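You operate a simulated robot arm through the tools that you are given. There is no shell and no other tool. Be economical: measure what you need, move in short steps, check, and stop when the job is done.

You are at the controls of a simulated robot arm. One attempt, no reset.

JOB
Take the green ring and leave it on the thick price card on the steel table left of the grey juicer. Put the red-handled jug on the blue tray. Take the pink sponge and put it on top of the silver steel drip grid on the free top of the fruit bench. Take the green-cap juice bottle on the free top of the fruit bench and put it away on the top of the side table. Take the green paper bag and put it on the free top of the fruit bench. Put the almond tub on the top of the right unit away on the restock ledge. Put the black-cap small bottle on the top of the right unit. Any order will do. Set down upright: red-handled jug, green-cap juice bottle, green paper bag, almond tub, black-cap small bottle.

Only the result counts: the job must be done as asked and must still hold three seconds after the hand-in. Knocking over, shifting, dropping, spilling or breaking anything else fails it. A push-on lid holds only when it is set on centred and level and pressed home; a screw cap is set on level and turned clockwise until tight.

ROBOT AND FRAMES
A 5-joint arm with a three-finger gripper on a trunk, on a base that drives. Base frame: it is fixed to the floor where the robot stands at the start and does not move with it; the origin is under the middle of the robot, x ahead of it, y to its left, z up; the surface under the hand at the start is at about z = 670. Readings come in mm, rad, newtons and seconds.
With the tool pointing down near the work surface it reaches from about 320 to 660 mm from the robot's upright axis, wherever it stands. Its first joint turns from -2.897 to 2.897 rad. Places, roughly: almond tub [-2250, -2500, 750]; black-cap small bottle (6x6x16 cm) [-3400, -2500, 800]; blue tray (30x20x3 cm) [400, -1100, 700]; free top of the fruit bench [300, -3800, 800]; green paper bag (8x6x15 cm) [-2500, -2600, 800]; green ring (9x6x3 cm) [500, 0, 700]; green-cap juice bottle [0, -3750, 1000]; pink sponge (9x6x4 cm) [100, -3700, 900]; red-handled jug [750, -1000, 750]; restock ledge (50x25 cm) [-5840, -2000, 840]; steel drip grid (10x10x4 cm) [200, -3500, 900]; thick price card [500, -250, 750]; top of the right unit [-2300, -2500, 700]; top of the side table [700, 1500, 800]. The tool tilts only in the upright plane through the base axis and itself; it spins freely about its own axis. Payload 1.37 kg.
The TCP is the grasp point between the finger pads, 16 mm short of the fingertips. In the tool frame z runs along the fingers and y along their closing line. The gripper opens to 101 mm. The gripper's body begins 82 mm behind the TCP.
Orientation is told as [roll, pitch, yaw] about the base's x, y, z axes, in that order, counted from this pose: with the fingers straight down and closing along the base's y, the tool's x points along the base's -x, its y along +y and its z along -z.

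CONTROLS
- The arm moves only by the tool play_rows. Its argument "steps" is a list of rows, each a list of 7 numbers: the shift along the tool's x, y, z in units of 40 mm (1.0 is 40 mm), then the turn, a rotation vector about the tool's x, y, z in units of 8 degrees (1.0 is 8 degrees), then the finger opening in mm, from 0 to 101. In form: [[x, y, z, ax, ay, az, fingers], ...]. A call has 1 to 12 rows; each row shifts and turns the commanded pose from where the row before left it, along the tool's axes as they then stand. A call with a number of a shift or a turn outside -1 to 1 is refused whole. Each row takes 0.2 s and may step no farther than 50 mm and 0.15 rad from the row before; otherwise, or with a gripper value out of range, the whole call is refused. Where a pose cannot be reached the arm comes as near as it can. A force on the tool above 40 N (or 10 N above the force at the start of the call, whichever is more), or a blocked arm, ends the call early, and 0.2 s more pass. The fingers move at their own pace (about 45 mm/s each) and stop on an object; they squeeze with about 22 N. The grip force told is the motor's: it shows also when the fingers shut on nothing. Time passes only in rows, and 0.2 s behind the last, so rows that do not move let the fingers close. It gives the time, the measured TCP pose, the force on the tool (base axes), the opening and the grip force at its end, in the units of the frame above (readings bear some noise), with the torque about the TCP (base axes, N m) and any sound that the robot's microphone picked up, and new pictures: "views" is both (left out), scene, wrist or none.
- Cameras (640 x 400 px; columns grow to the right, rows downward): "scene" is now at [13.8, 137, 1412.4]; the picture's right is [-0.45, -0.89, 0.00], its down [-0.62, 0.31, -0.72] and it looks along [0.65, -0.32, -0.69] (base axes); focal length 267 px, centre (320, 200). "wrist" rides on the gripper at [72, 20, -104] in the tool frame; the picture's right is [-0.26, 0.96, 0.00], its down [-0.76, -0.21, -0.62] and it looks along [-0.60, -0.16, 0.78] (tool axes); focal length 265 px, centre (320, 200). There is no depth. A picture from a camera that has moved, and an enlarged one, comes with that camera's place and axes in the base frame and with its lens.
- slide_trunk(by): slides the trunk up (or, below 0, down) by that many mm; the arm and the scene camera ride with it, the base frame stays. It gives what a move gives, with no picture.
- roll_base(legs): drives the robot by 1 to 6 legs, each [ahead, left, turn to the left] in mm, mm and rad, along the robot's own axes; the way and the turn of a leg run together, so that a leg with both is an arc; at most 1500 mm and 3.142 rad a leg. The arm and the cameras ride along, it lands a little off, and it stops where it bumps. It gives what a move gives, and a new picture of the scene camera.
- pan_tilt(pan, tilt): turns the head with the scene camera to pan (to the left, within 2.705 rad either way) and tilt (down, from -0.506 to 1.204), counted from straight ahead of the robot. It gives what a move gives, and a new picture of the scene camera.
- zoom(camera, box): a new picture of the part [left, top, right, bottom] of that camera's present view, enlarged. It takes no simulated time.
- sign_off(): hands the job in; it is judged then, once.

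Work in short steps. Places have to be worked out from the pictures, the camera data and where the tool is seen: move nearer, look again, correct. Check each grasp and each placing, and mend what went wrong. You have 207 turns and 260 pictures in all, those below and enlarged ones among them. Open the gripper and draw the arm clear of the work before you hand the job in, unless the task says otherwise; then end with one line.

The tools are called after "Emit:" as a command line: name --pt "numbers of a row" for each row, then --argument value for the rest, lists and objects as JSON in quotes. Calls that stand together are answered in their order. play_rows: Moves the arm, as the interface text tells. Its arguments: {"type":"object","properties":{"steps":{"type":"array"},"views":{"type":"string","enum":["both","scene","wrist","none"]}},"required":["steps"]} The other tools are called the same way: slide_trunk (by) slides the trunk up or down; roll_base (legs) drives the base; pan_tilt (pan, tilt) turns the head that bears the scene camera; zoom (camera, box) takes an enlarged picture of a part of a camera's view; sign_off () hands the job in.

At the start:

```text
clock: 0.0
eef_pos: [423.7, -97.6, 924.9]
orientation: [0.0, 0.0, 0.002]
ft_force: [0.7, 0.6, -0.4]
moment: [0.0, 0.03, -0.02]
grip_width: 100.6
gripper_force: 0.0
trunk travel left (down, up): [-350.0, 240.0]
robot x, y, heading: [-1.5, 1.9, 0.002]
head pan, tilt: [-0.464, 0.763]
```

scene: 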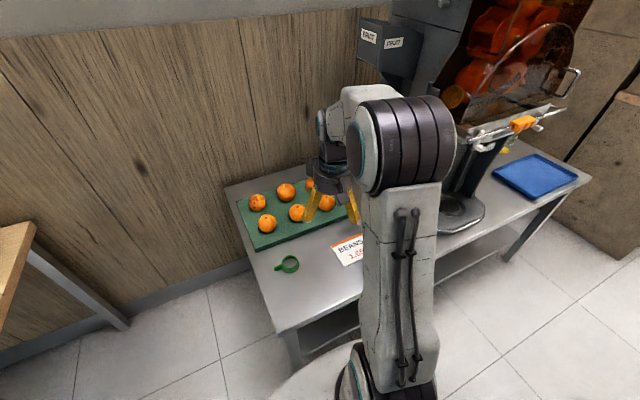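
wrist: 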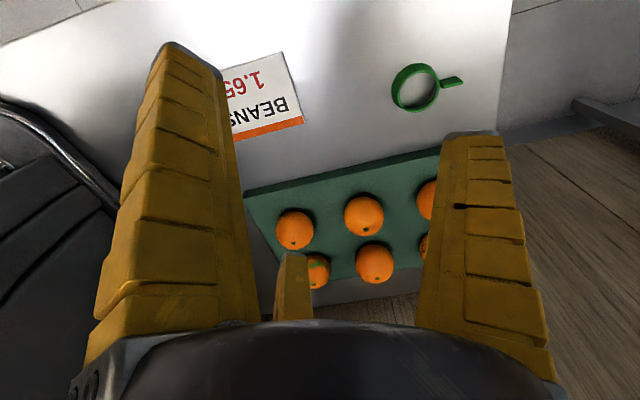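

The ring is near (478, 15) with its tab towards +y, and the price card is around (440, -185). I'll move above the ring and turn the fingers to close along x.

Emit:
play_rows --pt "-0.45 0.93 0 0 0 0 100" --pt "-0.45 0.93 0 0 0 0 100" --pt "-0.45 0.93 0 0 0 0 100" --pt "0 0 0.3 0 0 1 100" --pt "0 0 0.3 0 0 1 100" --pt "0 0 0.3 0 0 1 100" --pt "0 0 0.3 0 0 1 100" --pt "0 0 0.3 0 0 1 100" --pt "0 0 0.3 0 0 1 100" --pt "0 0 0.3 0 0 1 100" --pt "0 0 0.3 0 0 1 100" --pt "0 0 0.3 0 0 1 100" --views "none"

Emit:
play_rows --pt "0 0 0.3 0 0 1 100" --pt "0 0 0.3 0 0 1 100" --pt "0 0 0.0 0 0 0.25 100" --views "wrist"

```text
clock: 2.6
eef_pos: [478.0, 12.9, 816.1]
orientation: [0.0, 0.001, -1.259]
ft_force: [-0.4, -0.5, 0.1]
moment: [0.04, 0.0, -0.01]
grip_width: 99.7
gripper_force: 0.1
trunk travel left (down, up): [-350.0, 240.0]
robot x, y, heading: [-4.2, -6.7, -0.001]
head pan, tilt: [-0.464, 0.763]
```

```text
clock: 3.4
eef_pos: [477.7, 12.2, 792.5]
orientation: [-0.001, -0.001, -1.574]
ft_force: [0.0, 0.9, 0.2]
moment: [-0.01, -0.05, -0.02]
grip_width: 99.7
gripper_force: 0.1
trunk travel left (down, up): [-350.0, 240.0]
robot x, y, heading: [-1.1, 0.3, 0.001]
head pan, tilt: [-0.464, 0.763]
camera wrist: at [496.8, 84.9, 897.8], right [0.96, -0.27, 0.0], down [-0.21, -0.76, 0.62], along [-0.17, -0.6, -0.78], focal length 265 px, centre (320, 200)
```

wrist: 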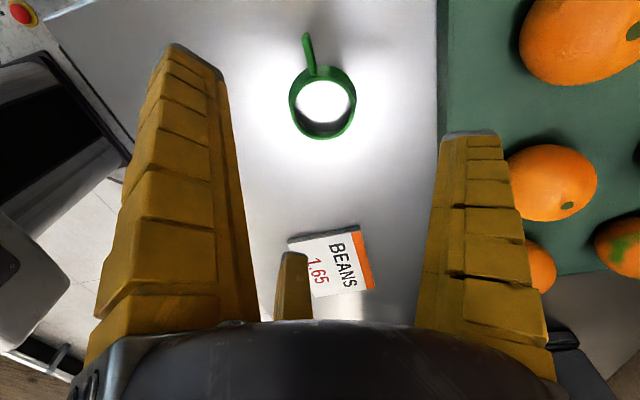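

Ring centre comes out at (480, 17). I'll descend to z≈690 and close.

Emit:
play_rows --pt "0.12 0.05 0.85 0 0 0 100" --pt "0 0 0.85 0 0 0 100" --pt "0 0 0.85 0 0 0 100" --pt "0 0 0 0 0 0 30" --pt "0 0 0 0 0 0 30" --pt "0 0 0 0 0 0 30" --pt "0 0 0 0 0 0 30" --pt "0 0 0 0 0 0 30" --views "wrist"

```text
clock: 5.2
eef_pos: [481.7, 16.9, 692.3]
orientation: [0.001, 0.0, -1.571]
ft_force: [1.0, -0.8, 4.4]
moment: [0.05, 0.0, -0.02]
grip_width: 48.5
gripper_force: 22.2
trunk travel left (down, up): [-350.0, 240.0]
robot x, y, heading: [3.1, -3.1, 0.002]
head pan, tilt: [-0.464, 0.763]
camera wrist: at [499.4, 89.9, 796.9], right [0.96, -0.26, 0.0], down [-0.21, -0.76, 0.62], along [-0.16, -0.6, -0.78], focal length 265 px, centre (320, 200)
```

wrist: 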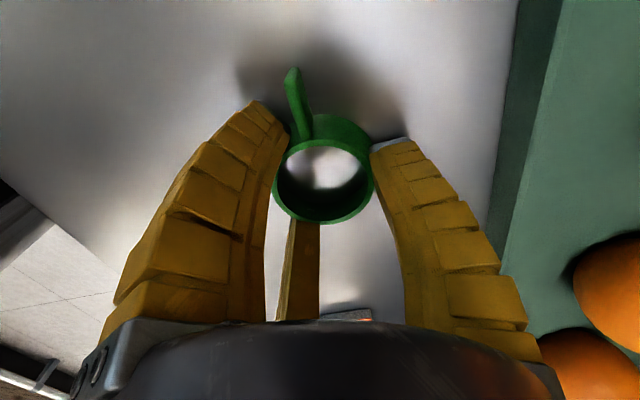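

Ring held at 48.5 mm. I'll lift and carry it over the card (centre ≈ (440, -202)), placing so the ring plus tab is centred.

Emit:
play_rows --pt "0 0 -1 0 0 0 30" --pt "0 0 -1 0 0 0 30" --pt "-0.98 -0.17 0 0 0 0 30" --pt "-0.98 -0.17 0 0 0 0 30" --pt "-0.98 -0.17 0 0 0 0 30" --pt "-0.98 -0.17 0 0 0 0 30" --pt "-0.98 -0.17 0 0 0 0 30"

```text
clock: 6.8
eef_pos: [447.8, -179.4, 772.5]
orientation: [0.001, -0.001, -1.571]
ft_force: [-0.1, -0.8, 0.0]
moment: [0.0, -0.04, -0.04]
grip_width: 47.3
gripper_force: 21.9
trunk travel left (down, up): [-350.0, 240.0]
robot x, y, heading: [-0.3, 1.2, 0.003]
head pan, tilt: [-0.464, 0.763]
camera scene: at [13.7, 136.9, 1412.4], right [-0.45, -0.89, 0.0], down [-0.62, 0.31, -0.72], along [0.65, -0.32, -0.69], focal length 267 px, centre (320, 200)
camera wrist: at [465.6, -106.9, 876.3], right [0.96, -0.26, 0.0], down [-0.21, -0.76, 0.62], along [-0.16, -0.6, -0.78], focal length 265 px, centre (320, 200)
```

scene: 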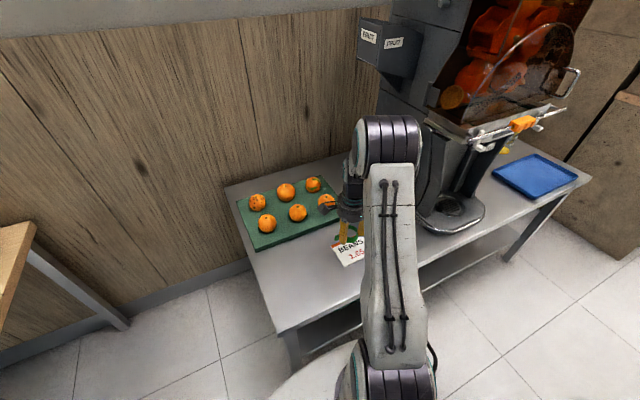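
wrist: 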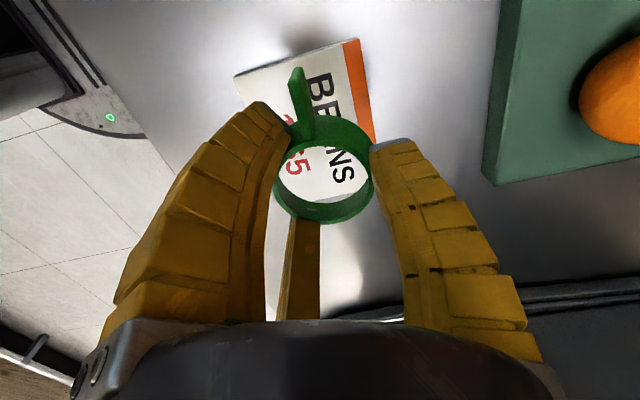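

Card spans x 396–484, y -136 to -258. Shift -30 in y, -8 in x, then lower to near contact.

Emit:
play_rows --pt "-0.75 -0.2 0 0 0 0 30" --pt "0 0 0.8 0 0 0 30" --pt "0 0 0.7 0 0 0 30" --pt "0 0 0.1 0 0 0 30" --pt "0 0 0.1 0 0 0 30" --views "wrist"

```text
clock: 8.0
eef_pos: [438.0, -208.2, 704.1]
orientation: [0.005, -0.002, -1.57]
ft_force: [0.7, -2.4, 6.5]
moment: [-0.09, 0.18, 0.09]
grip_width: 45.3
gripper_force: 21.8
trunk travel left (down, up): [-350.0, 240.0]
robot x, y, heading: [1.9, 0.4, 0.001]
head pan, tilt: [-0.464, 0.763]
camera wrist: at [457.6, -136.6, 809.0], right [0.96, -0.26, 0.0], down [-0.21, -0.76, 0.62], along [-0.16, -0.6, -0.78], focal length 265 px, centre (320, 200)
```

wrist: 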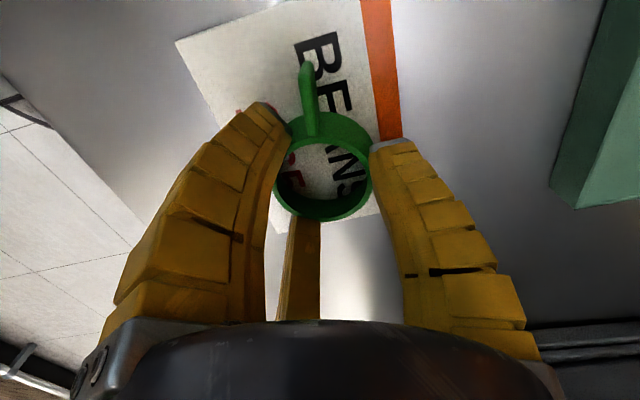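

Contact felt (6.5 N). Release and rise.

Emit:
play_rows --pt "0 0 0 0 0 0 75" --pt "0 0 0 0 0 0 75" --pt "0 0 -0.3 0 0 0 75" --pt "0 0 -1 0 0 0 75" --pt "0 0 -1 0 0 0 75" --pt "0 0 -1 0 0 0 75" --views "wrist"

```text
clock: 9.4
eef_pos: [437.8, -207.8, 834.0]
orientation: [0.001, 0.0, -1.571]
ft_force: [-0.4, -0.4, 0.1]
moment: [-0.03, 0.01, -0.02]
grip_width: 77.5
gripper_force: 1.7
trunk travel left (down, up): [-350.0, 240.0]
robot x, y, heading: [0.3, -1.0, -0.001]
head pan, tilt: [-0.464, 0.763]
camera wrist: at [456.2, -136.1, 940.4], right [0.96, -0.26, 0.0], down [-0.21, -0.76, 0.62], along [-0.16, -0.6, -0.78], focal length 265 px, centre (320, 200)
```

wrist: 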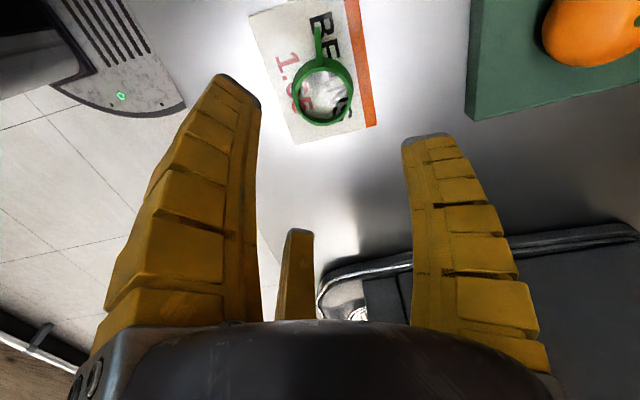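

Ring sits on the card. Next: back off, slide right to about y=-1000, and look at the tray/jug area.

Emit:
play_rows --pt "0 0 -1 0 0 0 100" --pt "0 0 -1 0 0 0 100" --views "none"

Emit:
roll_base --legs '[[-300, 0, 0], [0, -1000, 0]]'

Emit:
pan_tilt --pan 0.0 --tilt 0.5

```text
clock: 10.0
eef_pos: [438.4, -208.0, 915.9]
orientation: [-0.001, -0.001, -1.57]
ft_force: [0.2, -0.1, 0.9]
moment: [-0.01, 0.02, -0.01]
grip_width: 99.9
gripper_force: 0.0
trunk travel left (down, up): [-350.0, 240.0]
robot x, y, heading: [-1.8, 1.9, -0.0]
head pan, tilt: [-0.464, 0.763]
```

```text
clock: 16.9
eef_pos: [127.5, -1220.2, 914.7]
orientation: [0.0, 0.0, -1.585]
ft_force: [-0.7, 0.1, 0.5]
moment: [-0.02, 0.0, 0.02]
grip_width: 99.9
gripper_force: 0.1
trunk travel left (down, up): [-350.0, 240.0]
robot x, y, heading: [-306.0, -1007.4, -0.012]
head pan, tilt: [-0.464, 0.763]
camera scene: at [-291.4, -868.8, 1412.4], right [-0.46, -0.89, 0.0], down [-0.61, 0.32, -0.72], along [0.64, -0.33, -0.69], focal length 267 px, centre (320, 200)
```

scene: 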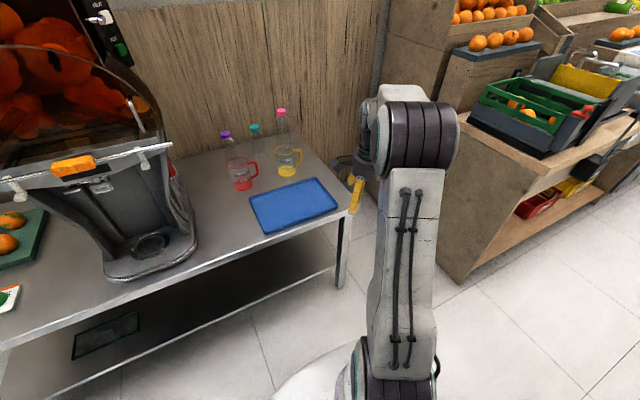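

```text
clock: 17.8
eef_pos: [127.9, -1220.0, 914.8]
orientation: [0.0, -0.001, -1.585]
ft_force: [0.4, -1.0, -0.5]
moment: [0.04, 0.01, -0.04]
grip_width: 99.9
gripper_force: 0.1
trunk travel left (down, up): [-350.0, 240.0]
robot x, y, heading: [-304.7, -1006.0, -0.012]
head pan, tilt: [0.0, 0.499]
camera scene: at [-273.5, -832.2, 1435.3], right [-0.02, -1.0, 0.0], down [-0.48, 0.01, -0.88], along [0.88, -0.01, -0.48], focal length 267 px, centre (320, 200)
```

scene: 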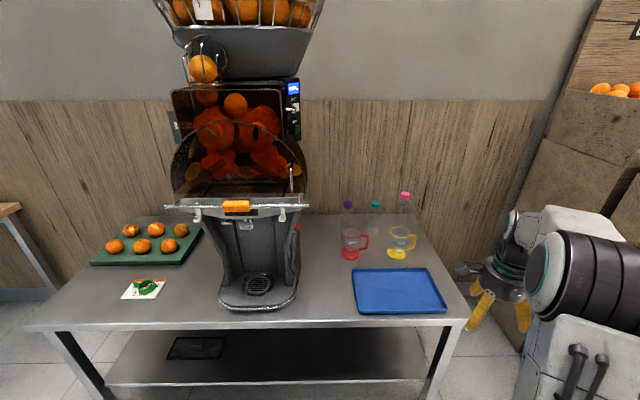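

Two jugs are visible, red-handled and yellow-handled. Zooming for detail.

Emit:
zoom --camera "scene" --box '[310, 180, 470, 320]'

```text
2.86 times, centred on (390, 250) of scene
camera zoom: at [-273.5, -832.2, 1435.3], right [-0.02, -1.0, 0.0], down [-0.48, 0.01, -0.88], along [0.88, -0.01, -0.48], focal length 762 px, centre (120, 57)
```

zoom: 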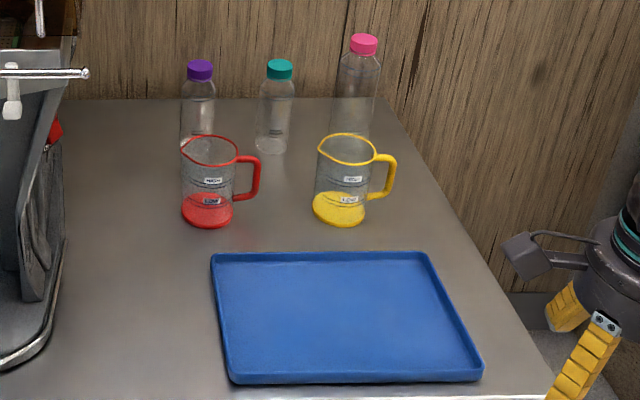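

Red jug: centre ≈ (632, -974), ~80 mm wide, rim z≈786, handle towards -y. Tray centre ≈ (412, -1115). I'll drive to about (20, -1050).

Emit:
roll_base --legs '[[325, -42, 0.012]]'

```text
clock: 19.9
eef_pos: [456.0, -1261.7, 914.9]
orientation: [-0.001, 0.002, -1.577]
ft_force: [0.1, -0.1, 0.3]
moment: [0.01, 0.02, 0.0]
grip_width: 99.7
gripper_force: 0.0
trunk travel left (down, up): [-350.0, 240.0]
robot x, y, heading: [17.4, -1054.8, -0.006]
head pan, tilt: [0.0, 0.499]
camera scene: at [51.3, -877.3, 1435.3], right [-0.01, -1.0, 0.0], down [-0.48, 0.0, -0.88], along [0.88, 0.0, -0.48], focal length 267 px, centre (320, 200)
```

scene: 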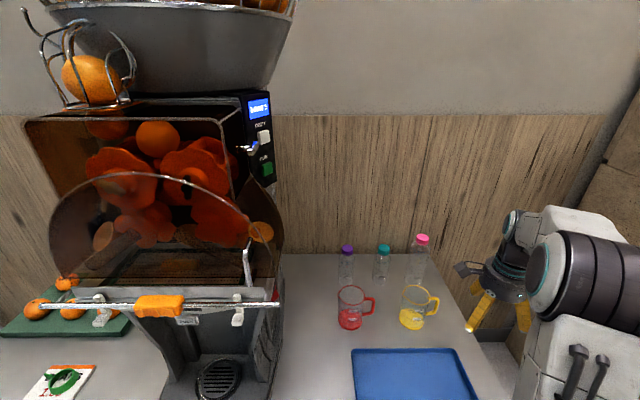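

Sweep above the jug at z≈915 and look with the wrist camera.

Emit:
play_rows --pt "0.8 0.45 0 0 0 0 100" --pt "0.8 0.45 0 0 0 0 100" --pt "0.8 0.45 0 0 0 0 100" --pt "0.8 0.45 0 0 0 0 100" --pt "0.8 0.45 0 0 0 0 100" --pt "0.8 0.45 0 0 0 0 100" --pt "0.8 0.45 0 0 0 0 100" --pt "0.8 0.45 0 0 0 0 100" --pt "0.8 0.45 0 0 0 0 100"

```text
clock: 21.9
eef_pos: [618.4, -974.2, 915.1]
orientation: [0.0, 0.001, -1.577]
ft_force: [0.0, 0.0, 0.3]
moment: [0.0, -0.02, 0.02]
grip_width: 100.0
gripper_force: 0.1
trunk travel left (down, up): [-350.0, 240.0]
robot x, y, heading: [21.3, -1051.8, -0.004]
head pan, tilt: [0.0, 0.499]
camera scene: at [51.3, -877.1, 1435.3], right [-0.01, -1.0, 0.0], down [-0.48, 0.0, -0.88], along [0.88, 0.0, -0.48], focal length 267 px, centre (320, 200)
camera wrist: at [638.6, -901.2, 1019.4], right [0.96, -0.27, 0.0], down [-0.21, -0.75, 0.62], along [-0.17, -0.6, -0.78], focal length 265 px, centre (320, 200)
```

scene: 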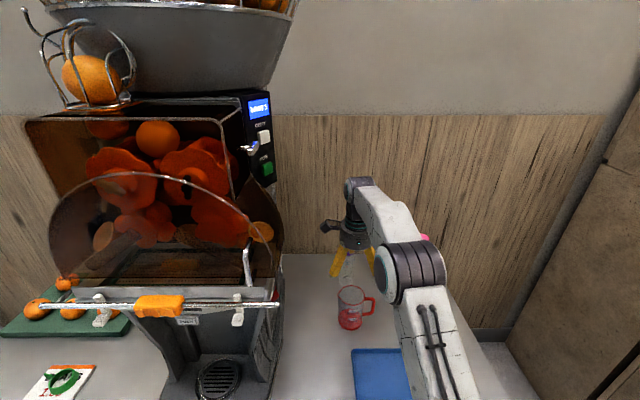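
wrist: 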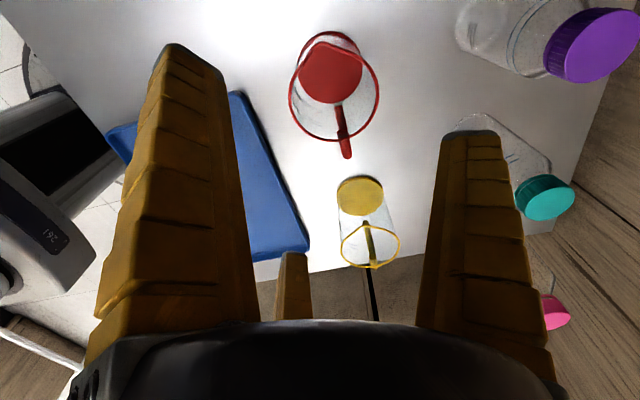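

Jug centre ≈ (631, -978). Align and descend to z≈735, looking once midway.

Emit:
play_rows --pt "-0.1 0.32 0.8 0 0 0 101" --pt "0 0 0.9 0 0 0 101" --views "wrist"

```text
clock: 22.5
eef_pos: [632.6, -978.1, 847.4]
orientation: [0.0, 0.0, -1.577]
ft_force: [0.5, 0.3, 0.7]
moment: [-0.04, 0.02, -0.03]
grip_width: 100.8
gripper_force: 0.1
trunk travel left (down, up): [-350.0, 240.0]
robot x, y, heading: [19.0, -1050.2, -0.007]
head pan, tilt: [0.0, 0.499]
camera wrist: at [651.9, -905.8, 951.2], right [0.96, -0.27, 0.0], down [-0.21, -0.76, 0.62], along [-0.17, -0.6, -0.78], focal length 265 px, centre (320, 200)
```

wrist: 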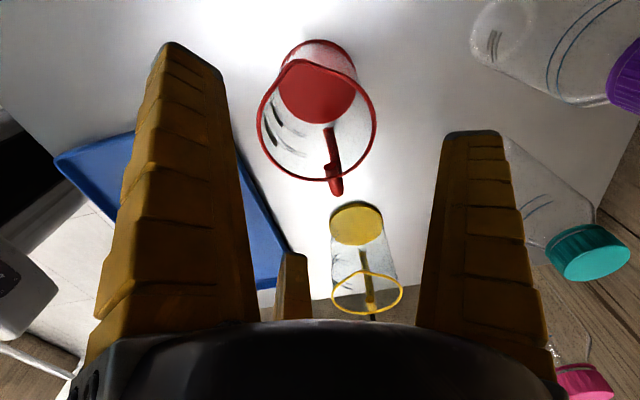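

Aligned within a few mm; continue down and close.

Emit:
play_rows --pt "0.05 -0.07 0.9 0 0 0 101" --pt "0 0 0.95 0 0 0 101" --pt "0 0 0.95 0 0 0 101" --pt "0 0 0 0 0 0 60" --pt "0 0 0 0 0 0 60" --pt "0 0 0 0 0 0 60" --views "wrist"

```text
clock: 23.9
eef_pos: [631.8, -976.1, 737.6]
orientation: [0.007, 0.001, -1.574]
ft_force: [5.3, 0.4, 23.6]
moment: [-0.29, 0.03, 0.06]
grip_width: 80.3
gripper_force: 22.3
trunk travel left (down, up): [-350.0, 240.0]
robot x, y, heading: [20.5, -1052.7, 0.0]
head pan, tilt: [0.0, 0.499]
camera wrist: at [648.7, -904.7, 842.5], right [0.96, -0.27, 0.01], down [-0.22, -0.76, 0.62], along [-0.16, -0.6, -0.79], focal length 265 px, centre (320, 200)
```

wrist: 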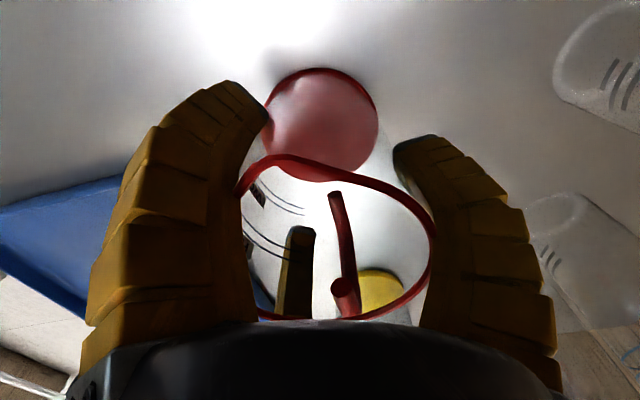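

Gripped at 80 mm, though there's an upward load (rim near the palm). Lift and check.

Emit:
play_rows --pt "0 0 -0.3 0 0 0 60" --pt "0 0 -0.5 0 0 0 60" --pt "0 0 -0.7 0 0 0 60" --pt "0 0 -0.7 0 0 0 60"

```text
clock: 24.9
eef_pos: [628.7, -976.7, 823.4]
orientation: [0.001, 0.0, -1.576]
ft_force: [-0.2, 0.2, -1.6]
moment: [-0.01, -0.02, -0.05]
grip_width: 79.5
gripper_force: 22.0
trunk travel left (down, up): [-350.0, 240.0]
robot x, y, heading: [15.9, -1053.6, -0.003]
head pan, tilt: [0.0, 0.499]
camera scene: at [51.0, -877.2, 1435.3], right [-0.01, -1.0, 0.0], down [-0.48, 0.0, -0.88], along [0.88, 0.0, -0.48], focal length 267 px, centre (320, 200)
camera wrist: at [648.4, -904.7, 927.8], right [0.96, -0.27, 0.0], down [-0.21, -0.76, 0.62], along [-0.17, -0.6, -0.78], focal length 265 px, centre (320, 200)
```

scene: 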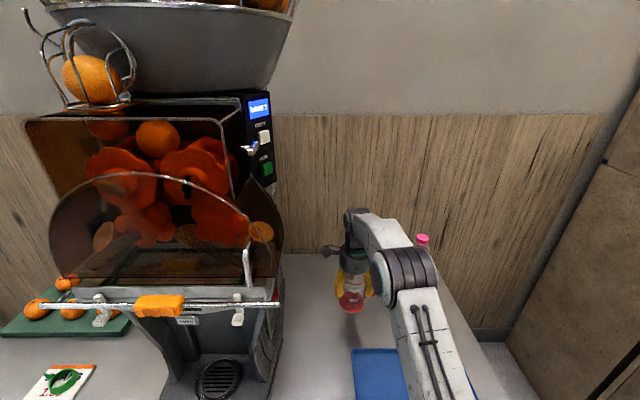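
wrist: 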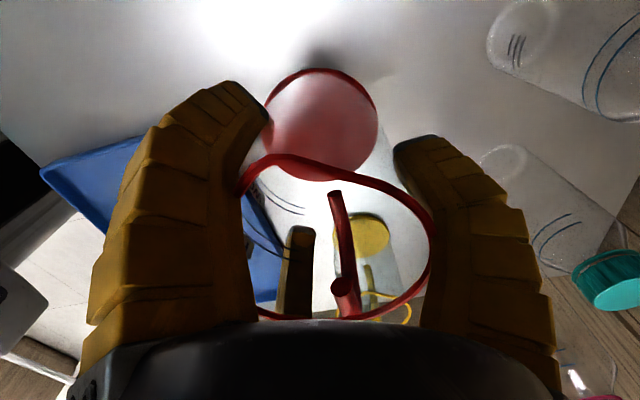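

Lifted cleanly. Carry back over the tray centre at about (415, -1105).

Emit:
play_rows --pt "0 -1 0 0 0 0 60" --pt "0 -1 0 0 0 0 60" --pt "0 -1 0 0 0 0 60" --pt "-0.8 -0.6 0 0 0 0 60" --pt "-0.8 -0.6 0 0 0 0 60" --pt "-0.8 -0.6 0 0 0 0 60" --pt "-0.8 -0.6 0 0 0 0 60"

Emit:
pan_tilt --pan -0.3 --tilt 0.9

```text
clock: 26.5
eef_pos: [412.4, -1104.5, 824.3]
orientation: [-0.001, 0.001, -1.576]
ft_force: [0.6, -0.5, -1.0]
moment: [0.03, 0.01, -0.01]
grip_width: 79.4
gripper_force: 22.1
trunk travel left (down, up): [-350.0, 240.0]
robot x, y, heading: [17.7, -1055.5, -0.004]
head pan, tilt: [0.0, 0.499]
camera scene: at [51.0, -877.4, 1435.3], right [-0.01, -1.0, 0.0], down [-0.48, 0.0, -0.88], along [0.88, 0.0, -0.48], focal length 267 px, centre (320, 200)
camera wrist: at [431.4, -1031.2, 929.5], right [0.96, -0.27, 0.0], down [-0.21, -0.76, 0.62], along [-0.17, -0.6, -0.78], focal length 265 px, centre (320, 200)
```

scene: 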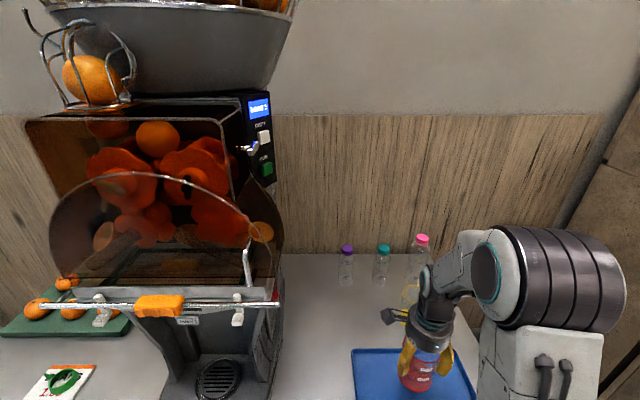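
wrist: 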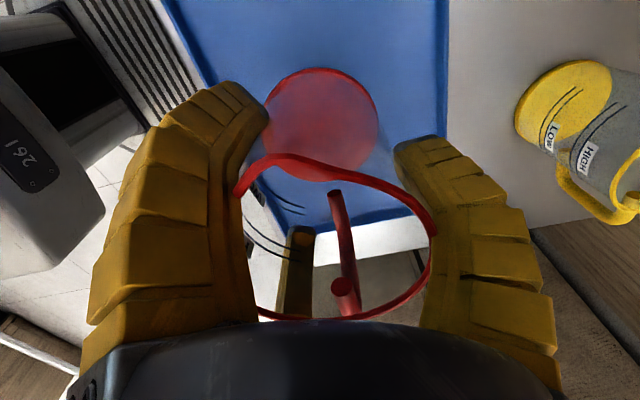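

```text
clock: 27.4
eef_pos: [410.7, -1103.0, 823.9]
orientation: [0.001, 0.001, -1.576]
ft_force: [1.1, -0.8, -1.8]
moment: [0.02, 0.01, -0.01]
grip_width: 79.3
gripper_force: 21.8
trunk travel left (down, up): [-350.0, 240.0]
robot x, y, heading: [20.5, -1051.1, -0.006]
head pan, tilt: [-0.3, 0.901]
camera scene: at [32.1, -899.5, 1401.5], right [-0.3, -0.95, 0.0], down [-0.75, 0.23, -0.62], along [0.59, -0.19, -0.78], focal length 267 px, centre (320, 200)
```

scene: 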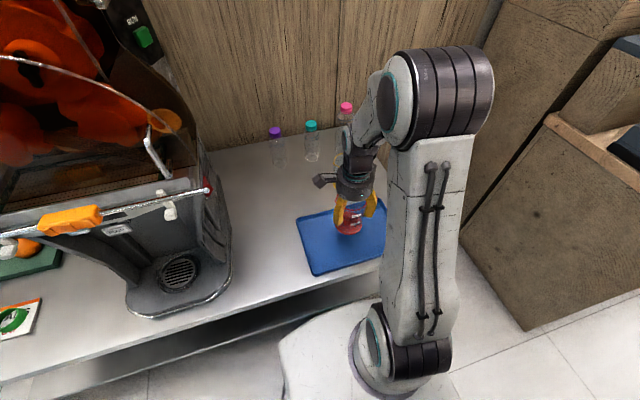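

Jug is well over the tray. Lower toward contact.

Emit:
play_rows --pt "0 0 0.8 0 0 0 60" --pt "0 0 0.8 0 0 0 60" --pt "0 0 0.15 0 0 0 60" --pt "0 0 0.1 0 0 0 60" --views "wrist"

```text
clock: 28.4
eef_pos: [411.4, -1103.5, 750.4]
orientation: [0.0, 0.002, -1.577]
ft_force: [0.7, 0.8, -0.9]
moment: [0.04, 0.0, 0.02]
grip_width: 79.3
gripper_force: 22.1
trunk travel left (down, up): [-350.0, 240.0]
robot x, y, heading: [18.5, -1051.8, -0.006]
head pan, tilt: [-0.3, 0.901]
camera wrist: at [431.6, -1031.5, 854.2], right [0.96, -0.27, 0.0], down [-0.21, -0.76, 0.62], along [-0.17, -0.6, -0.78], focal length 265 px, centre (320, 200)
```

wrist: 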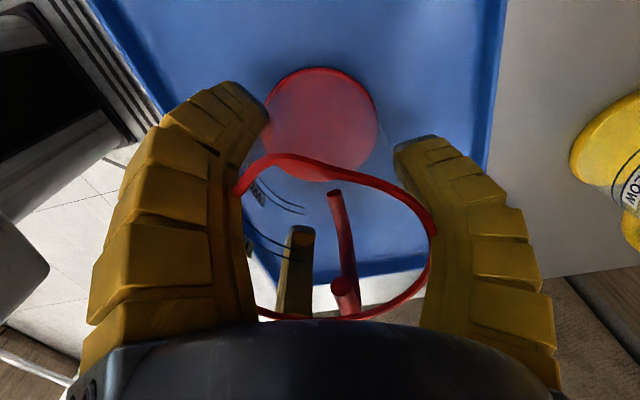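

Emit:
play_rows --pt "0 0 0.08 0 0 0 60" --pt "0 0 0.08 0 0 0 60" --views "none"

```text
clock: 29.0
eef_pos: [412.3, -1103.4, 743.4]
orientation: [0.0, 0.001, -1.577]
ft_force: [-0.6, 0.6, -1.1]
moment: [0.01, 0.0, -0.01]
grip_width: 79.2
gripper_force: 22.2
trunk travel left (down, up): [-350.0, 240.0]
robot x, y, heading: [20.8, -1053.6, -0.007]
head pan, tilt: [-0.3, 0.901]
```

No contact yet at 743; keep lowering in 3 mm steps.

Emit:
play_rows --pt "0 0 0.08 0 0 0 60" --pt "0 0 0.08 0 0 0 60" --views "none"

```text
clock: 29.6
eef_pos: [412.2, -1103.7, 741.6]
orientation: [0.006, -0.002, -1.577]
ft_force: [-5.8, 0.9, 27.9]
moment: [-0.04, 0.25, -0.01]
grip_width: 80.3
gripper_force: 21.8
trunk travel left (down, up): [-350.0, 240.0]
robot x, y, heading: [17.8, -1051.7, -0.003]
head pan, tilt: [-0.3, 0.901]
stopped in row 2: the force on the tool passed its limit at 41 N (the readings are from after the stop); the commanded pose is now the measured one
```

Firm contact at ~741. Open and rise.

Emit:
play_rows --pt "0 0 -0.03 0 0 0 101" --pt "0 0 0 0 0 0 101" --pt "0 0 -0.5 0 0 0 101" --pt "0 0 -1 0 0 0 101" --pt "0 0 -1 0 0 0 101" --pt "0 0 -1 0 0 0 101" --pt "0 0 -1 0 0 0 101"

```text
clock: 31.2
eef_pos: [411.8, -1104.7, 919.9]
orientation: [0.002, -0.001, -1.576]
ft_force: [-0.4, -0.5, -0.2]
moment: [0.02, -0.03, -0.01]
grip_width: 100.7
gripper_force: 0.0
trunk travel left (down, up): [-350.0, 240.0]
robot x, y, heading: [21.3, -1052.9, -0.006]
head pan, tilt: [-0.3, 0.901]
camera scene: at [31.8, -899.5, 1401.4], right [-0.3, -0.95, 0.0], down [-0.75, 0.24, -0.62], along [0.59, -0.19, -0.78], focal length 267 px, centre (320, 200)
camera wrist: at [431.4, -1031.1, 1025.6], right [0.96, -0.27, 0.0], down [-0.21, -0.75, 0.62], along [-0.16, -0.6, -0.78], focal length 265 px, centre (320, 200)
```

scene: 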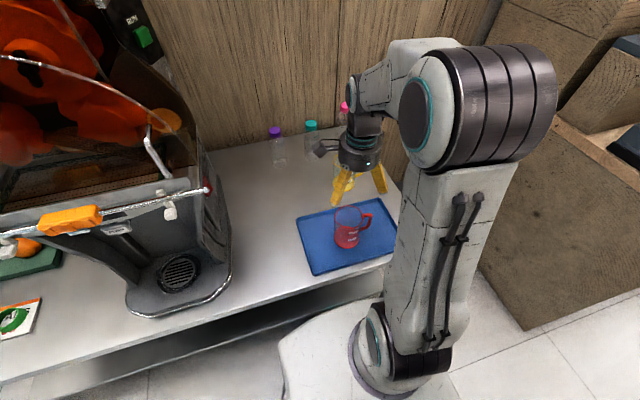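
wrist: 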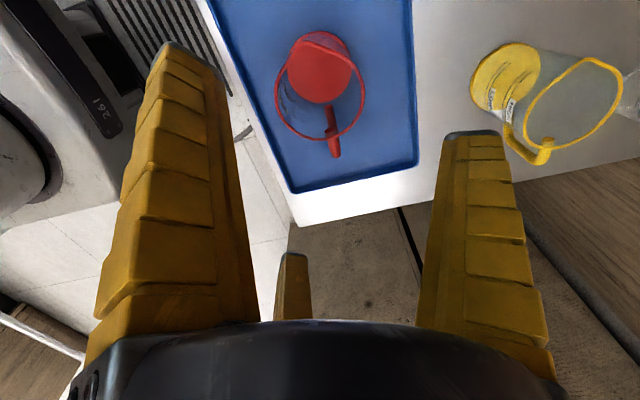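

Jug stands upright on the tray. Back away and look to the right/back for the right unit.

Emit:
roll_base --legs '[[-500, 0, 0]]'

Emit:
pan_tilt --pan -1.57 --tilt 0.4

Emit:
pan_tilt --pan -2.5 --tilt 0.35

```text
clock: 34.2
eef_pos: [-88.5, -1101.6, 920.8]
orientation: [0.006, 0.0, -1.573]
ft_force: [0.6, -0.4, -0.5]
moment: [0.0, 0.01, -0.01]
grip_width: 100.7
gripper_force: 0.0
trunk travel left (down, up): [-350.0, 240.0]
robot x, y, heading: [-480.7, -1045.8, -0.003]
head pan, tilt: [-0.3, 0.901]
camera scene: at [-470.3, -897.5, 1401.5], right [-0.3, -0.95, 0.0], down [-0.75, 0.23, -0.62], along [0.59, -0.19, -0.78], focal length 267 px, centre (320, 200)
```

scene: 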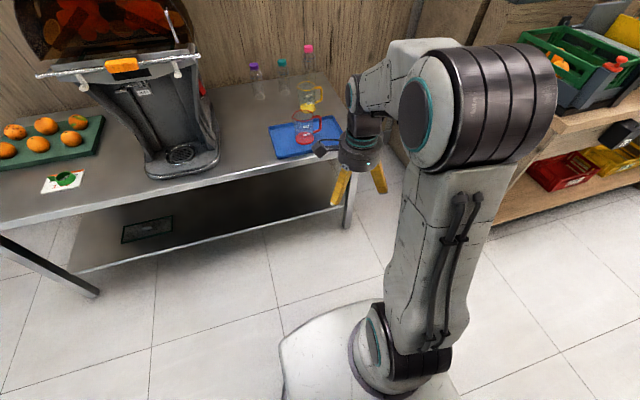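

```text
clock: 35.6
eef_pos: [-88.8, -1100.7, 920.6]
orientation: [0.006, -0.001, -1.571]
ft_force: [-0.3, 0.3, 0.7]
moment: [0.01, -0.05, 0.03]
grip_width: 100.6
gripper_force: 0.1
trunk travel left (down, up): [-350.0, 240.0]
robot x, y, heading: [-484.3, -1050.0, -0.006]
head pan, tilt: [-1.571, 0.4]
camera scene: at [-542.3, -967.7, 1444.4], right [-1.0, 0.0, 0.0], down [0.0, 0.39, -0.92], along [0.0, -0.92, -0.39], focal length 267 px, centre (320, 200)
```

scene: 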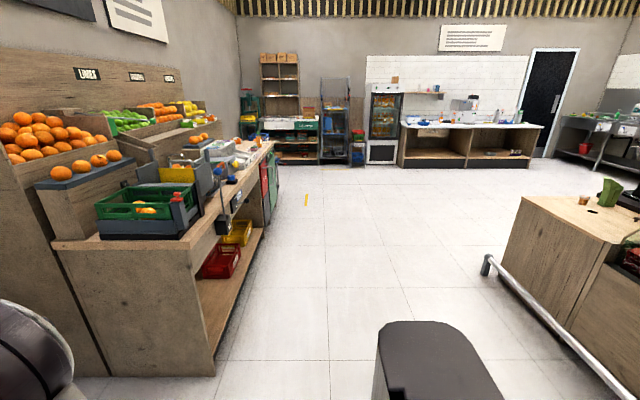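

```text
clock: 36.9
eef_pos: [-88.6, -1100.5, 920.4]
orientation: [0.006, 0.0, -1.572]
ft_force: [-0.2, -1.2, 0.3]
moment: [0.02, 0.01, 0.02]
grip_width: 100.6
gripper_force: 0.1
trunk travel left (down, up): [-350.0, 240.0]
robot x, y, heading: [-480.4, -1046.4, -0.002]
head pan, tilt: [-2.499, 0.351]
camera scene: at [-616.8, -930.7, 1449.0], right [-0.6, 0.8, 0.0], down [0.28, 0.21, -0.94], along [-0.75, -0.56, -0.34], focal length 267 px, centre (320, 200)
```

scene: 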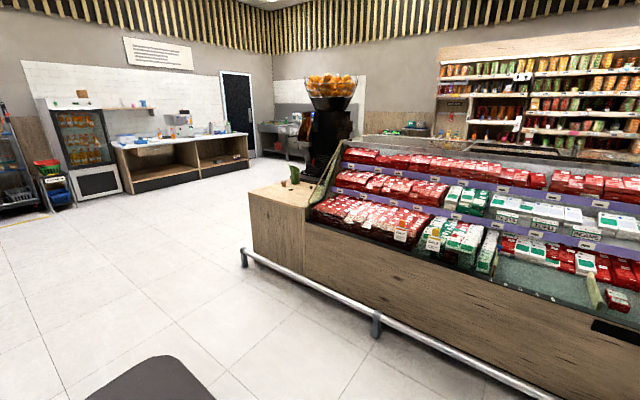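

The right unit is the wooden cabinet at the end of the cold counter. Zoom in on it.

Emit:
zoom --camera "scene" --box '[220, 90, 460, 250]'

```text
2.50 times, centred on (340, 170) of scene
camera zoom: at [-616.8, -930.7, 1449.0], right [-0.6, 0.8, 0.0], down [0.28, 0.21, -0.94], along [-0.75, -0.56, -0.34], focal length 667 px, centre (270, 275)
```

zoom: 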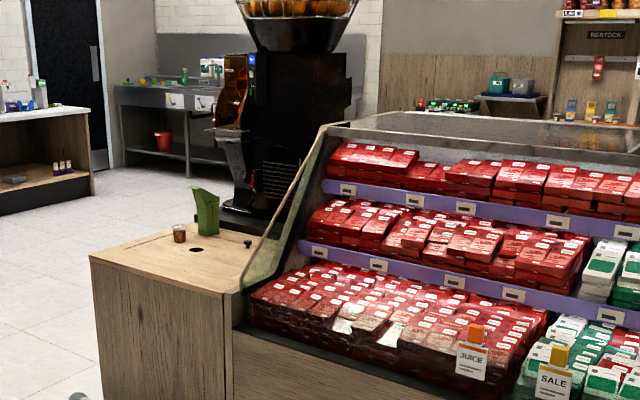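

Drive to the open -y side of that unit, facing +y.

Emit:
roll_base --legs '[[-500, -1150, 0], [-500, -1200, 0], [0, 0, 1.571], [0, 800, 0]]'

Emit:
pan_tilt --pan 0.2 --tilt 0.5

```text
clock: 56.9
eef_pos: [-2236.9, -2987.6, 920.1]
orientation: [0.005, 0.001, 0.009]
ft_force: [0.5, 0.0, 0.7]
moment: [0.01, 0.02, -0.01]
grip_width: 100.4
gripper_force: 0.1
trunk travel left (down, up): [-350.0, 240.0]
robot x, y, heading: [-2283.9, -3384.7, 1.58]
head pan, tilt: [-2.499, 0.351]
camera scene: at [-2402.3, -3520.2, 1449.0], right [-0.8, -0.61, 0.0], down [-0.21, 0.27, -0.94], along [0.57, -0.75, -0.34], focal length 267 px, centre (320, 200)
```

scene: 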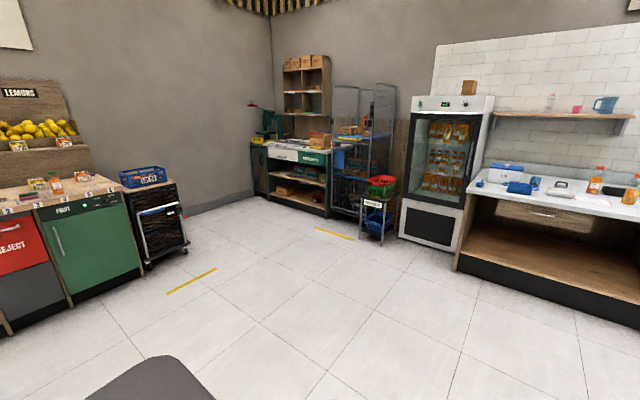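

```text
clock: 59.3
eef_pos: [-2236.4, -2989.5, 920.5]
orientation: [0.006, -0.001, 0.009]
ft_force: [0.4, 0.3, -0.3]
moment: [-0.02, 0.02, 0.01]
grip_width: 100.4
gripper_force: 0.0
trunk travel left (down, up): [-350.0, 240.0]
robot x, y, heading: [-2286.1, -3376.6, 1.581]
head pan, tilt: [0.201, 0.499]
camera scene: at [-2477.5, -3357.1, 1435.3], right [0.98, 0.21, 0.0], down [0.1, -0.47, -0.88], along [-0.18, 0.86, -0.48], focal length 267 px, centre (320, 200)
```

scene: 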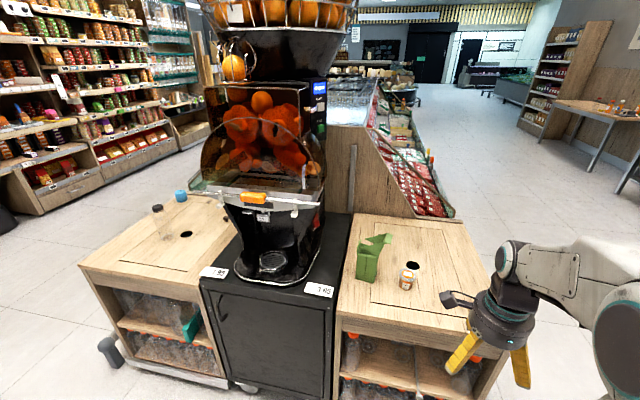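

Clear view: right unit with bag and tub, left unit with black- and blue-cap bottles. Zoom both.

Emit:
zoom --camera "scene" --box '[330, 200, 490, 300]'

Emit:
zoom --camera "scene" --box '[80, 180, 240, 280]'

```text
4.00 times, centred on (410, 250) of scene
camera zoom: at [-2477.5, -3357.1, 1435.3], right [0.98, 0.21, 0.0], down [0.1, -0.47, -0.88], along [-0.18, 0.86, -0.48], focal length 1067 px, centre (-40, 0)
```

zoom: 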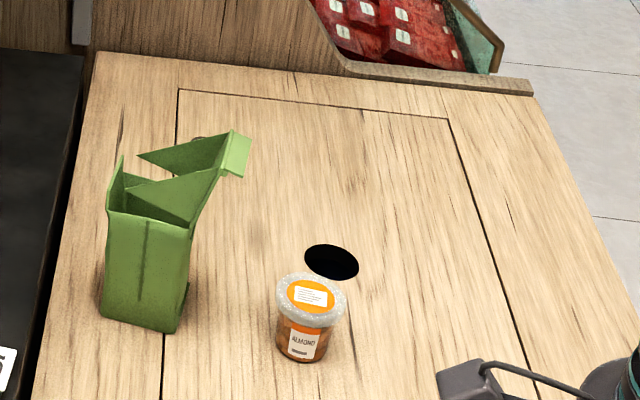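

```text
4.00 times, centred on (160, 230) of scene
camera zoom: at [-2477.5, -3357.1, 1435.3], right [0.98, 0.21, 0.0], down [0.1, -0.47, -0.88], along [-0.18, 0.86, -0.48], focal length 1067 px, centre (960, 80)
```

zoom: 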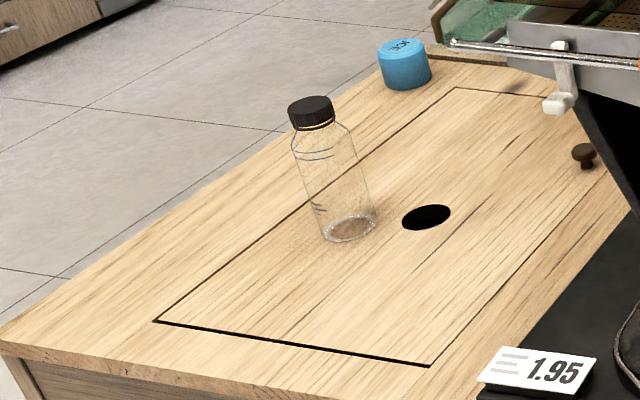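

Surface ≈ z 715; tub ≈ (-2320, -2635), bag ≈ (-2455, -2606). Move closer and rotate the tool to its nominal orientation so the wrist camera stays on my side.

Emit:
roll_base --legs '[[195, 0, -0.01]]'

Emit:
play_rows --pt "0 0 0 0 0 -1 100" --pt "0 0 0 0 0 -1 100" --pt "0 0 0 0 0 -1 100" --pt "0 0 0 0 0 -1 100" --pt "0 0 0 0 0 -1 100" --pt "0 0 0 0 0 -1 100" --pt "0 0 0 0 0 -1 100" --pt "0 0 0 0 0 -1 100" --pt "0 0 0 0 0 -1 100" --pt "0 0 0 0 0 -1 100" --pt "0 0 0 0 0 -1 100" --pt "0 0 0 0 0 -0.25 100" --views "wrist"

```text
clock: 60.9
eef_pos: [-2232.9, -2793.7, 920.7]
orientation: [0.003, 0.001, -0.001]
ft_force: [-0.3, 0.1, -0.1]
moment: [0.0, -0.05, 0.04]
grip_width: 100.6
gripper_force: 0.1
trunk travel left (down, up): [-350.0, 240.0]
robot x, y, heading: [-2280.5, -3187.3, 1.563]
head pan, tilt: [0.201, 0.499]
camera scene: at [-2477.8, -3159.1, 1435.3], right [0.98, 0.2, 0.0], down [0.09, -0.47, -0.88], along [-0.17, 0.86, -0.48], focal length 267 px, centre (320, 200)
```

scene: 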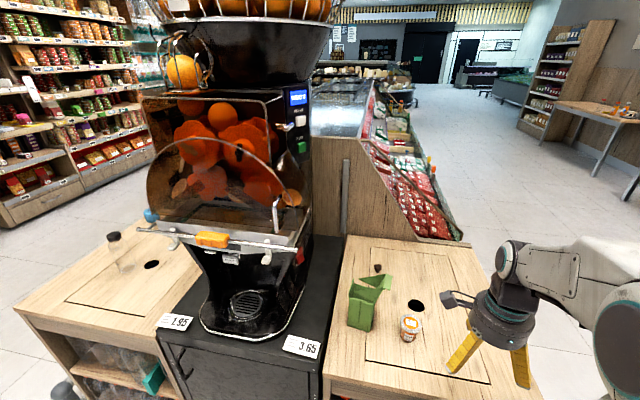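

```text
clock: 63.5
eef_pos: [-2232.6, -2793.8, 920.4]
orientation: [0.0, -0.007, 1.571]
ft_force: [0.2, 0.4, -0.1]
moment: [-0.02, 0.02, 0.01]
grip_width: 99.8
gripper_force: 0.1
trunk travel left (down, up): [-350.0, 240.0]
robot x, y, heading: [-2283.6, -3184.1, 1.568]
head pan, tilt: [0.201, 0.499]
camera wrist: at [-2253.2, -2865.9, 1024.5], right [-0.96, 0.27, 0.0], down [0.21, 0.75, 0.62], along [0.17, 0.6, -0.78], focal length 265 px, centre (320, 200)
```

wrist: 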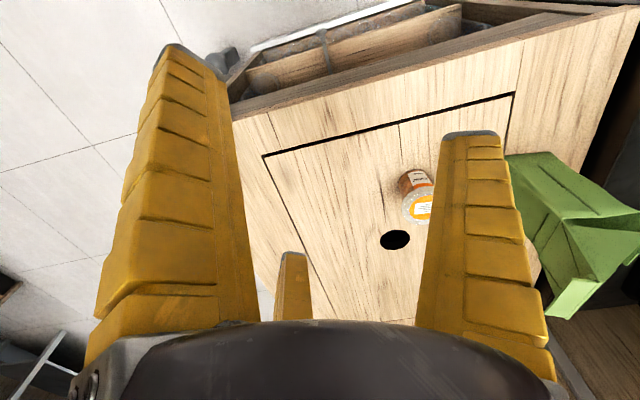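

Tub ≈ (-2315, -2637). Move over it and descend partway.

Emit:
play_rows --pt "-0.98 0.51 0 0 0 0 100" --pt "-0.98 0.51 0 0 0 0 100" --pt "-0.98 0.51 0 0 0 0 100" --pt "-0.98 0.51 0 0 0 0 100" --pt "0 0 0.9 0 0 0 100" --views "wrist"

```text
clock: 64.7
eef_pos: [-2315.0, -2635.6, 883.9]
orientation: [0.001, -0.002, 1.569]
ft_force: [0.6, 0.5, -0.1]
moment: [0.01, -0.01, 0.0]
grip_width: 99.8
gripper_force: 0.0
trunk travel left (down, up): [-350.0, 240.0]
robot x, y, heading: [-2286.8, -3189.2, 1.568]
head pan, tilt: [0.201, 0.499]
camera wrist: at [-2335.5, -2708.0, 987.8], right [-0.96, 0.27, 0.0], down [0.21, 0.75, 0.62], along [0.17, 0.6, -0.78], focal length 265 px, centre (320, 200)
```

wrist: 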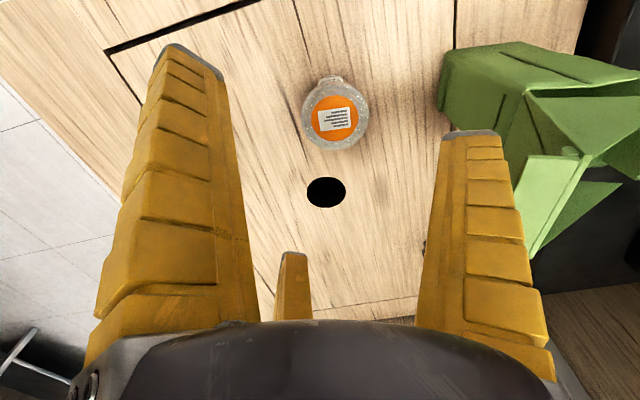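

Lid centre ≈ (-2324, -2631), bag edge near x=-2395; narrow the opening to 80 and descend.

Emit:
play_rows --pt "-0.12 0.22 0 0 0 0 80" --pt "0 0 0.5 0 0 0 80" --pt "0 0 0.9 0 0 0 80" --pt "0 0 0.8 0 0 0 80" --views "wrist"

```text
clock: 65.7
eef_pos: [-2322.8, -2630.1, 796.3]
orientation: [0.0, -0.006, 1.569]
ft_force: [0.9, 0.7, 0.1]
moment: [0.02, 0.0, -0.01]
grip_width: 82.2
gripper_force: 1.5
trunk travel left (down, up): [-350.0, 240.0]
robot x, y, heading: [-2285.7, -3185.3, 1.57]
head pan, tilt: [0.201, 0.499]
camera wrist: at [-2343.6, -2702.7, 900.9], right [-0.96, 0.27, 0.0], down [0.21, 0.75, 0.62], along [0.17, 0.6, -0.78], focal length 265 px, centre (320, 200)
```

wrist: 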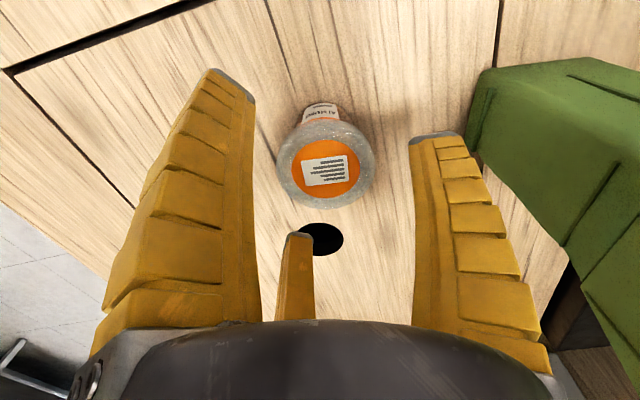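

Centred. Descend to 760 and close.

Emit:
play_rows --pt "0 0.05 0.9 0 0 0 80" --pt "0 0 0 0 0 0 30" --pt "0 0 0 0 0 0 30" --pt "0 0 0 0 0 0 30" --pt "0 0 0 0 0 0 30" --views "wrist"

```text
clock: 66.9
eef_pos: [-2324.5, -2630.4, 761.4]
orientation: [0.0, -0.004, 1.569]
ft_force: [0.2, 0.5, -0.7]
moment: [0.01, -0.02, -0.02]
grip_width: 57.7
gripper_force: 21.7
trunk travel left (down, up): [-350.0, 240.0]
robot x, y, heading: [-2284.1, -3188.9, 1.569]
head pan, tilt: [0.201, 0.499]
camera wrist: at [-2345.4, -2702.4, 865.5], right [-0.96, 0.27, 0.0], down [0.21, 0.75, 0.62], along [0.17, 0.6, -0.78], focal length 265 px, centre (320, 200)
```

wrist: 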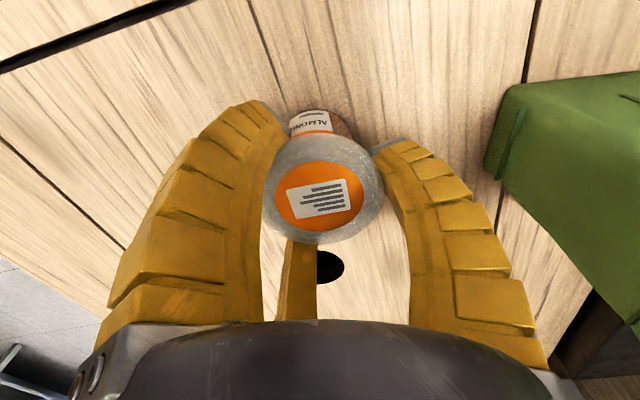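

Gripped at 57.7 mm. Lift and look from both cameras.

Emit:
play_rows --pt "0 0 -0.5 0 0 0 30" --pt "0 0 -1 0 0 0 30" --pt "0 0 -1 0 0 0 30" --pt "0 0 -1 0 0 0 30" --pt "0 0 -1 0 0 0 30"

```text
clock: 68.1
eef_pos: [-2325.9, -2632.6, 942.3]
orientation: [0.001, -0.006, 1.57]
ft_force: [0.0, -0.8, -0.3]
moment: [0.02, 0.03, 0.05]
grip_width: 58.1
gripper_force: 22.3
trunk travel left (down, up): [-350.0, 240.0]
robot x, y, heading: [-2284.0, -3188.2, 1.563]
head pan, tilt: [0.201, 0.499]
camera scene: at [-2477.8, -3159.5, 1435.3], right [0.98, 0.2, 0.0], down [0.09, -0.47, -0.88], along [-0.17, 0.86, -0.48], focal length 267 px, centre (320, 200)
camera wrist: at [-2345.9, -2704.7, 1046.8], right [-0.96, 0.27, 0.0], down [0.21, 0.75, 0.62], along [0.17, 0.6, -0.78], focal length 265 px, centre (320, 200)
```

scene: 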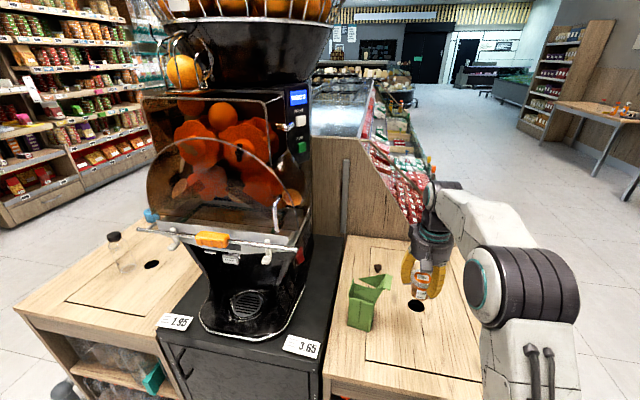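
wrist: 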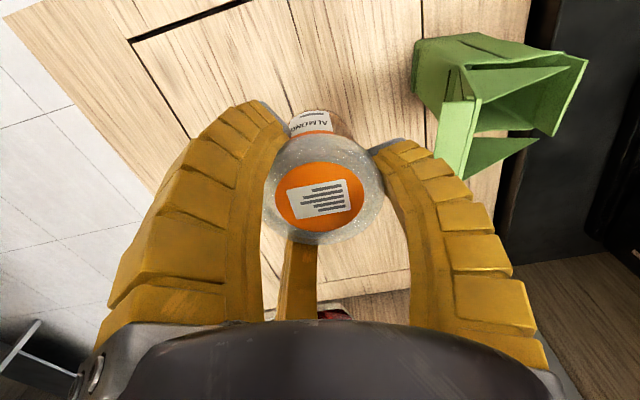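

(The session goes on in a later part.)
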